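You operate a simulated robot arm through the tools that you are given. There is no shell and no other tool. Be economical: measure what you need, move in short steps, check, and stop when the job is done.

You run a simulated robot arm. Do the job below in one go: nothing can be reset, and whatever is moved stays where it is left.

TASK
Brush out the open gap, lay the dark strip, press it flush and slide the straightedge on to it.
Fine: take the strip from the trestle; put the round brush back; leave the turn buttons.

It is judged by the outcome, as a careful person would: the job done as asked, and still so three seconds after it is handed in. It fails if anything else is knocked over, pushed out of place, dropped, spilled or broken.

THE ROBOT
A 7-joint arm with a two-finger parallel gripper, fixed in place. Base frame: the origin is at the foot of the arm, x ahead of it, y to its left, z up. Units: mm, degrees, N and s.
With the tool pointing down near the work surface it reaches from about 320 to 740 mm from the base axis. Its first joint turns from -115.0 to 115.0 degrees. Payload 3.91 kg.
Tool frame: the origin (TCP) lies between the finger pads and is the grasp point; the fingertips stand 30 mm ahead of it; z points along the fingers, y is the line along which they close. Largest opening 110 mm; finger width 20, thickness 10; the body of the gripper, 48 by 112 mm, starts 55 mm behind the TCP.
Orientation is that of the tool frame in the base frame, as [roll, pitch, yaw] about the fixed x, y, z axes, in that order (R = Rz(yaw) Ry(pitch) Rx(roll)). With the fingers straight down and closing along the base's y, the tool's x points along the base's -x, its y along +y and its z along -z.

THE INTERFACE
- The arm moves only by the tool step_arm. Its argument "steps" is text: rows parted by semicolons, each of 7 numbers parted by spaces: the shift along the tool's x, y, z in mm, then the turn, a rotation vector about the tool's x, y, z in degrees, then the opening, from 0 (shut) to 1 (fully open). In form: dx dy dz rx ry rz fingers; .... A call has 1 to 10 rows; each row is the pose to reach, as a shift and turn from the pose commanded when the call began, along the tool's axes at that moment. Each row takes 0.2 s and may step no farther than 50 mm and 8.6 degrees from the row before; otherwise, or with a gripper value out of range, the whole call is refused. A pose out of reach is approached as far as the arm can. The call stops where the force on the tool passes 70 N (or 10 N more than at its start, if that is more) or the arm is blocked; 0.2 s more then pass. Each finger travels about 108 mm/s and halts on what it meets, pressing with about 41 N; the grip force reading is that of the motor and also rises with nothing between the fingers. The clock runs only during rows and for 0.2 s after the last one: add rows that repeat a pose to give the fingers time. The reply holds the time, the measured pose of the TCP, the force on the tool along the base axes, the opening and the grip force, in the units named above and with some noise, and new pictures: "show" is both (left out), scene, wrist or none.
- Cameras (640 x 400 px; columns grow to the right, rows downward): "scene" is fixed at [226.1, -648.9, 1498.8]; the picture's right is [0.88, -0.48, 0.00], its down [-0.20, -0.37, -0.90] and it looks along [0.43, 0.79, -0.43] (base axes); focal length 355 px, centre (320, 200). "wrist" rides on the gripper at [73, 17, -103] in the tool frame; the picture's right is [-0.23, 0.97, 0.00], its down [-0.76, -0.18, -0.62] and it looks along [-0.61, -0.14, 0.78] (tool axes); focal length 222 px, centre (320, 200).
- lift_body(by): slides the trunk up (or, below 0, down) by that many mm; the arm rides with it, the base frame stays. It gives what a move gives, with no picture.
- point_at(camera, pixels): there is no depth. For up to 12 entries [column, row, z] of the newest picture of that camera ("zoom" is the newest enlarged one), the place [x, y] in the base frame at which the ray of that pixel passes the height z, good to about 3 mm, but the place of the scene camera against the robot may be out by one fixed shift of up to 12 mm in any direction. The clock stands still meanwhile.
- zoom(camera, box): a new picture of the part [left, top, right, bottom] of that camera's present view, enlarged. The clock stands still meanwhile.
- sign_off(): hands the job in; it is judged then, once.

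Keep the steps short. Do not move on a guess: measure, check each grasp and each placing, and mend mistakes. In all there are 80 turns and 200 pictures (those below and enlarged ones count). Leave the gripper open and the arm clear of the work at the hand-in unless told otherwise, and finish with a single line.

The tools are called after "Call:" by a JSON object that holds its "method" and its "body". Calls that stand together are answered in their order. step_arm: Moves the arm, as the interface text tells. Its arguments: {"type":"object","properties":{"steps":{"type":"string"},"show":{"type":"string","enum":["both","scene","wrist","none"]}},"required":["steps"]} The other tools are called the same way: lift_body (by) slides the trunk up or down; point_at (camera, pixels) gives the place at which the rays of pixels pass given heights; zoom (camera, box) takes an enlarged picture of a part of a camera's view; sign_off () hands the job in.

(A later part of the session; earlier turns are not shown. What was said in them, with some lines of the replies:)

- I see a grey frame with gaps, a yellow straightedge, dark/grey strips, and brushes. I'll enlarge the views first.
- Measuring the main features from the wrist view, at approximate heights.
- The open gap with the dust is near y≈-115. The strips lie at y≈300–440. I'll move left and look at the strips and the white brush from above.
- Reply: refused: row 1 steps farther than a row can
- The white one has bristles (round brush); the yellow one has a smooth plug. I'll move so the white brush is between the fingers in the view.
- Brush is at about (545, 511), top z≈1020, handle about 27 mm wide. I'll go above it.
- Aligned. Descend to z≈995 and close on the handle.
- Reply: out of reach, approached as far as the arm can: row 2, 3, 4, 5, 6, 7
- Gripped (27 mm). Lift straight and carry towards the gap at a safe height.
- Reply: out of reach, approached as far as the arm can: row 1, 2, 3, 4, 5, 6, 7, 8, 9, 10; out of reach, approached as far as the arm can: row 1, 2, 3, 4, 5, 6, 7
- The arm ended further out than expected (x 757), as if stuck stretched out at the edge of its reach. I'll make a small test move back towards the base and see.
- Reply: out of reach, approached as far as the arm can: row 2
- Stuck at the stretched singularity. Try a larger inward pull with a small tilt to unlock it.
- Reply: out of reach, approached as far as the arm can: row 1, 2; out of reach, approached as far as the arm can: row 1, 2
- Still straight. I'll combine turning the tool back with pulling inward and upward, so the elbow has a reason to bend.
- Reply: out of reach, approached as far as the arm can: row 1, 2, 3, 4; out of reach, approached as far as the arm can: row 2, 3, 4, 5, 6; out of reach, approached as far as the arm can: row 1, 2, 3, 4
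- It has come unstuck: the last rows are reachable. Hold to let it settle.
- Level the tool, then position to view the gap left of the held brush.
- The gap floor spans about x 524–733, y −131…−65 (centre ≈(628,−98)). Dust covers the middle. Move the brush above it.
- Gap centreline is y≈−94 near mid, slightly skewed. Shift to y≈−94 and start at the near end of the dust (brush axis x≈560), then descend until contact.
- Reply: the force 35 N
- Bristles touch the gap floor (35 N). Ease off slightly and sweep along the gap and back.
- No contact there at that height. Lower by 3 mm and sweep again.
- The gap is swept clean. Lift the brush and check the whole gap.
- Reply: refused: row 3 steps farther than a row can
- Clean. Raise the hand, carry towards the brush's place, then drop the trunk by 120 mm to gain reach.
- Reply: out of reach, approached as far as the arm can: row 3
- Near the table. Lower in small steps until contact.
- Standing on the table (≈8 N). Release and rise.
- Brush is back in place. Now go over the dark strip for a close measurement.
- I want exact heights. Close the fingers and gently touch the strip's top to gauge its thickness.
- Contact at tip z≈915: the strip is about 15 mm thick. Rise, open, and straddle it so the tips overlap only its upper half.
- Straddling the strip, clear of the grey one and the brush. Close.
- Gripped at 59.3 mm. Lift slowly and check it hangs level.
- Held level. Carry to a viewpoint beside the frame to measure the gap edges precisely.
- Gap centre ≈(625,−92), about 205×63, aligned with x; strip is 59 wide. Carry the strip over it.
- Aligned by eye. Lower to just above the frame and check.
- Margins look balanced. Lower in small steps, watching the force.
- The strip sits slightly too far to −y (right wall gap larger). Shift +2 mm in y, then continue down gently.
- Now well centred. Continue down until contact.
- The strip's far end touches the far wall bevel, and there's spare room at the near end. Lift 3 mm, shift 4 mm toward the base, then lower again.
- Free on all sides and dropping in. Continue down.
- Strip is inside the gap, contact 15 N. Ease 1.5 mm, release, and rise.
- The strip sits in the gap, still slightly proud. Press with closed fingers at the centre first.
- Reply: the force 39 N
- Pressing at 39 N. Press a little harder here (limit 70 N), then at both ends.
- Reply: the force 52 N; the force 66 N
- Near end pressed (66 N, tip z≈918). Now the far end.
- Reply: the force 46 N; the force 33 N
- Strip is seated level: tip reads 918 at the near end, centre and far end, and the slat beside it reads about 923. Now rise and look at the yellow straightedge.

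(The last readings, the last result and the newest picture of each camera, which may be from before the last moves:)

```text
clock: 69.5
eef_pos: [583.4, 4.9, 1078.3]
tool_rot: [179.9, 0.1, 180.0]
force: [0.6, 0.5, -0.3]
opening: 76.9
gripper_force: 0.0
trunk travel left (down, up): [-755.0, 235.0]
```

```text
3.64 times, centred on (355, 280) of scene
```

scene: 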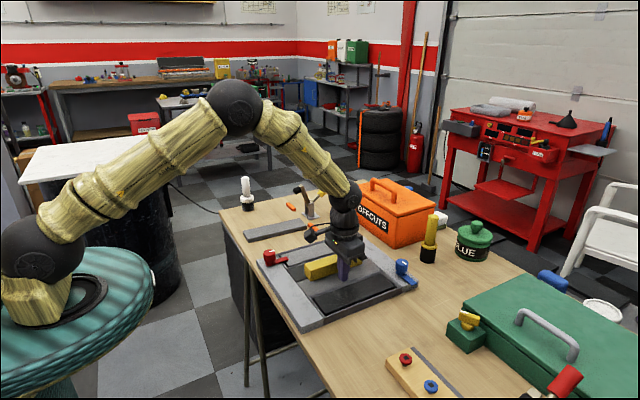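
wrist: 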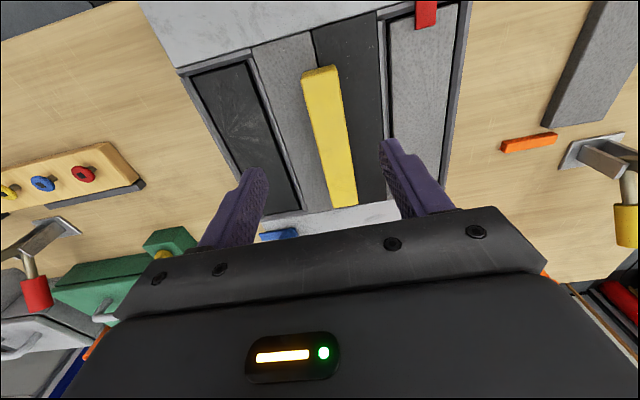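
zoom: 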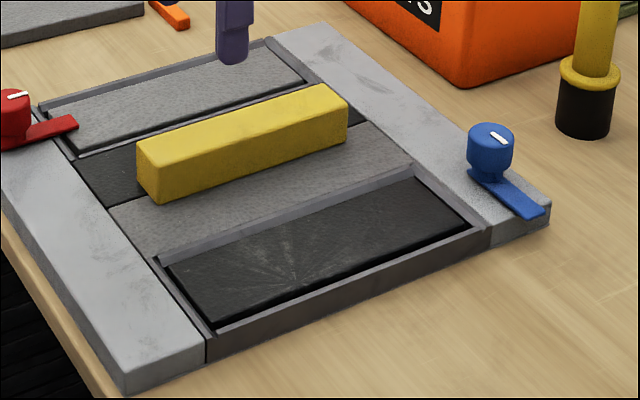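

Straightedge: centre ≈(626, 11), about 162×33, top z≈950. Straddle it with the tips ~10 mm above the slat.

Call:
{"method": "step_arm", "body": {"steps": "-25 3 20 0 0 0 0.7; -43 6 55 0 0 0 0.7; -43 6 90 0 0 0 0.7; -43 6 115 0 0 0 0.7; -43 6 115 0 0 0 0.7; -43 6 115 0 0 0 0.3; -43 6 115 0 0 0 0.2; -43 6 115 0 0 0 0.2", "show": "both"}}

Call:
{"method": "zoom", "body": {"camera": "scene", "box": [290, 225, 420, 335]}}

```text
clock: 71.3
eef_pos: [626.9, 10.3, 961.3]
tool_rot: [-180.0, 0.0, 179.9]
force: [-0.7, 0.6, -0.3]
opening: 34.1
gripper_force: 41.2
trunk travel left (down, up): [-755.0, 235.0]
```

scene: 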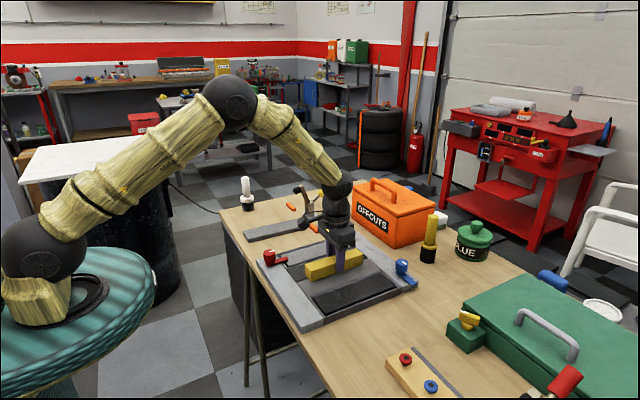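
wrist: 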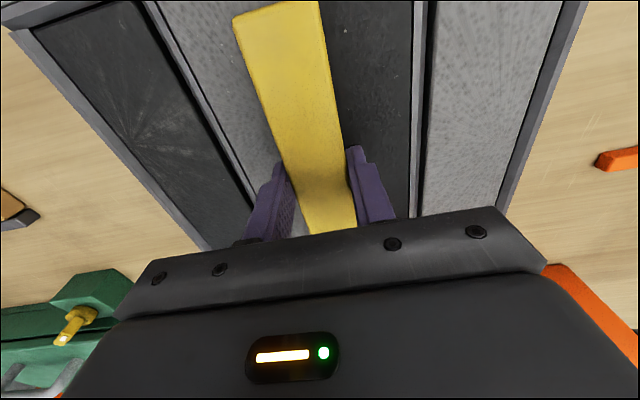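

```text
3.64 times, centred on (355, 280) of scene
```

zoom: 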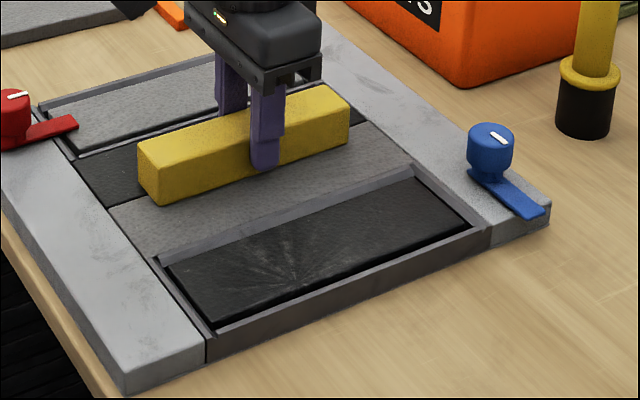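

Gripped at 34 mm. Slide it sideways toward −y (2 mm clearance over the rim), 99 mm in all.

Call:
{"method": "step_arm", "body": {"steps": "0 0 -2 0 0 0 0.2; 0 -20 -2 0 0 0 0.2; 0 -40 -2.5 0 0 0 0.2; 0 -60 -2.5 0 0 0 0.2; 0 -80 -2.5 0 0 0 0.2; 0 -99 -2.5 0 0 0 0.2; 0 -99 -2.5 0 0 0 0.2; 0 -99 1 0 0 0 0.2; 0 -99 3 0 0 0 0.2; 0 -99 3 0 0 0 0.2", "show": "wrist"}}

Call:
{"method": "zoom", "body": {"camera": "scene", "box": [290, 225, 420, 335]}}

```text
clock: 73.5
eef_pos: [627.0, -89.9, 960.0]
tool_rot: [-180.0, 0.2, 179.9]
force: [1.1, -0.2, 8.6]
opening: 34.3
gripper_force: 41.0
trunk travel left (down, up): [-755.0, 235.0]
```

wrist: 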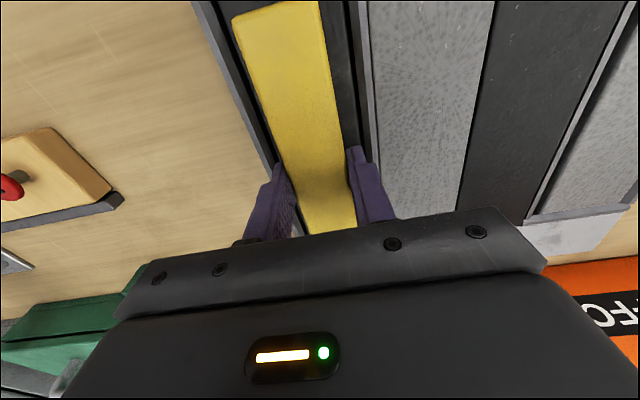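

```text
3.64 times, centred on (355, 280) of scene
```

zoom: 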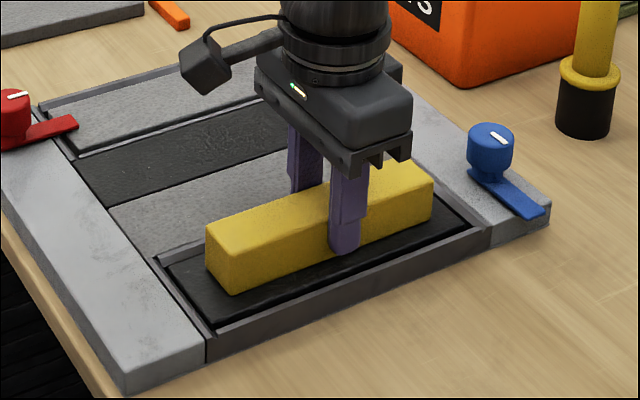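

It rests on the strip (9 N), and only ~1 mm lower than the slat, so the strip is flush. Release and rise.

Call:
{"method": "step_arm", "body": {"steps": "0 0 -0.5 0 0 0 0.4; 0 0 -0.5 0 0 0 0.45; 0 0 -0.5 0 0 0 0.45; 0 0 -40 0 0 0 0.45; 0 0 -85 0 0 0 0.6; 45 0 -100 0 0 0 1; 90 0 -130 0 0 0 1; 130 0 -150 0 0 0 1; 170 20 -170 0 0 0 1; 200 50 -190 0 0 0 1", "show": "both"}}

Call:
{"method": "zoom", "body": {"camera": "scene", "box": [290, 225, 420, 335]}}

Call:
{"method": "zoom", "body": {"camera": "scene", "box": [215, 165, 335, 245]}}

```text
refused: row 7 steps farther than a row can; nothing moved
```

```text
3.64 times, centred on (355, 280) of scene
```

zoom: 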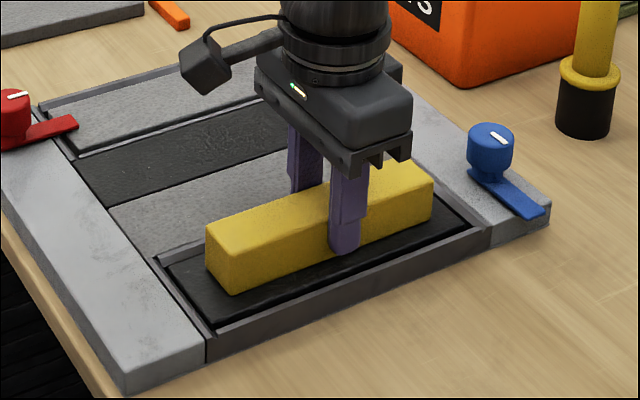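

```text
5.00 times, centred on (275, 205) of scene
```

zoom: 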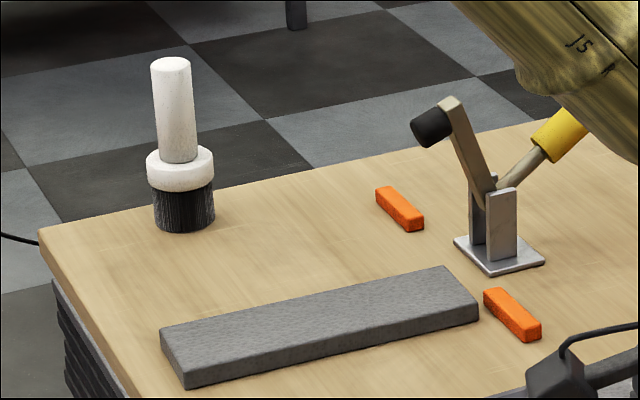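

Call:
{"method": "step_arm", "body": {"steps": "0 0 -0.5 0 0 0 0.4; 0 0 -0.5 0 0 0 0.45; 0 0 -0.5 0 0 0 0.45; 0 0 -40 0 0 0 0.45; 0 0 -85 0 0 0 0.6; 40 0 -100 0 0 0 1; 80 0 -120 0 0 0 1; 120 0 -140 0 0 0 1; 160 10 -160 0 0 0 1; 195 30 -180 0 0 0 1", "show": "both"}}

Call:
{"method": "zoom", "body": {"camera": "scene", "box": [290, 225, 420, 335]}}

Call:
{"method": "zoom", "body": {"camera": "wrist", "box": [190, 0, 430, 200]}}

```text
clock: 75.7
eef_pos: [428.1, -59.8, 1139.4]
tool_rot: [-179.9, 0.3, 179.9]
force: [-0.6, -0.1, -0.9]
opening: 110.0
gripper_force: 0.1
trunk travel left (down, up): [-755.0, 235.0]
```

scene: 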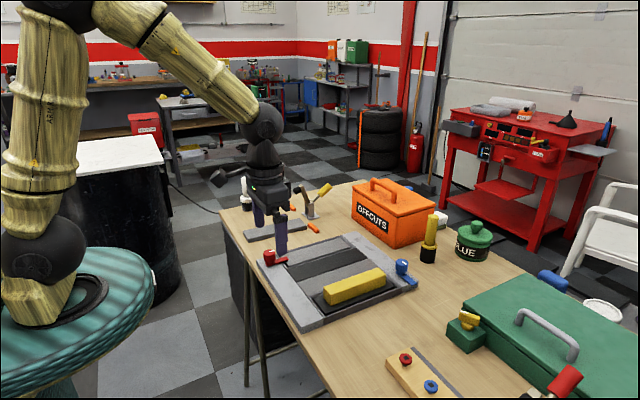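
wrist: 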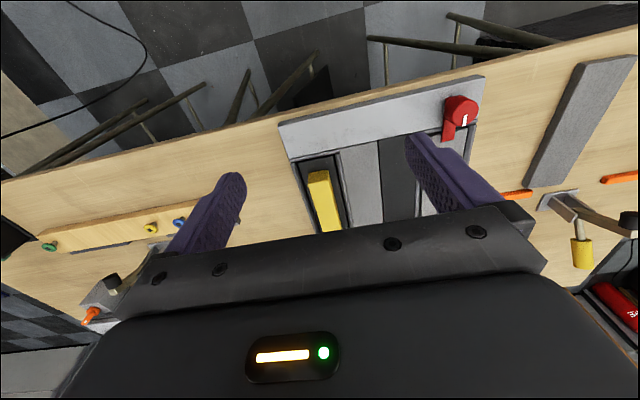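

```text
3.64 times, centred on (355, 280) of scene
```

zoom: 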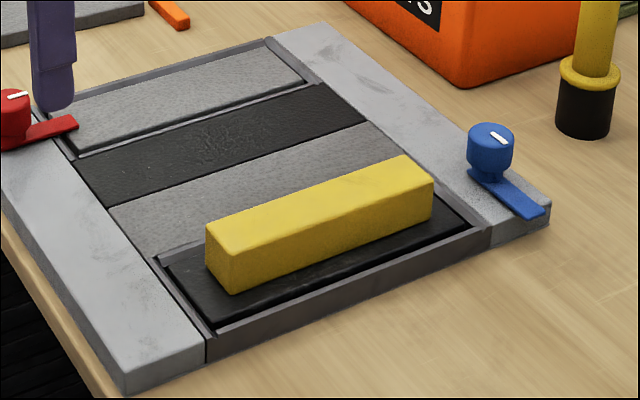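

```text
2.00 times, centred on (310, 100) of wrist
```

zoom: 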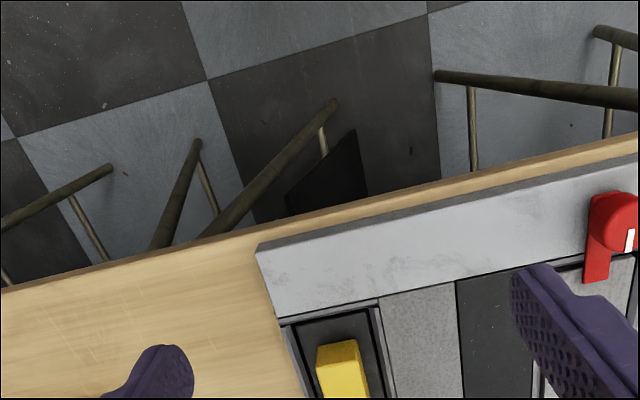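

The gap is brushed, the strip is seated and pressed, and the straightedge is on it. The brush is back, the turn buttons are as they were, and the gripper is open and clear, so I'm handing in.

Call:
{"method": "sign_off", "body": {}}

```text
The job is handed in.
```

The open gap is brushed out, the dark strip is laid and pressed level to within a few millimetres of the slat beside it, the straightedge rests on it, the round brush is back in its place, and the turn buttons were left alone.
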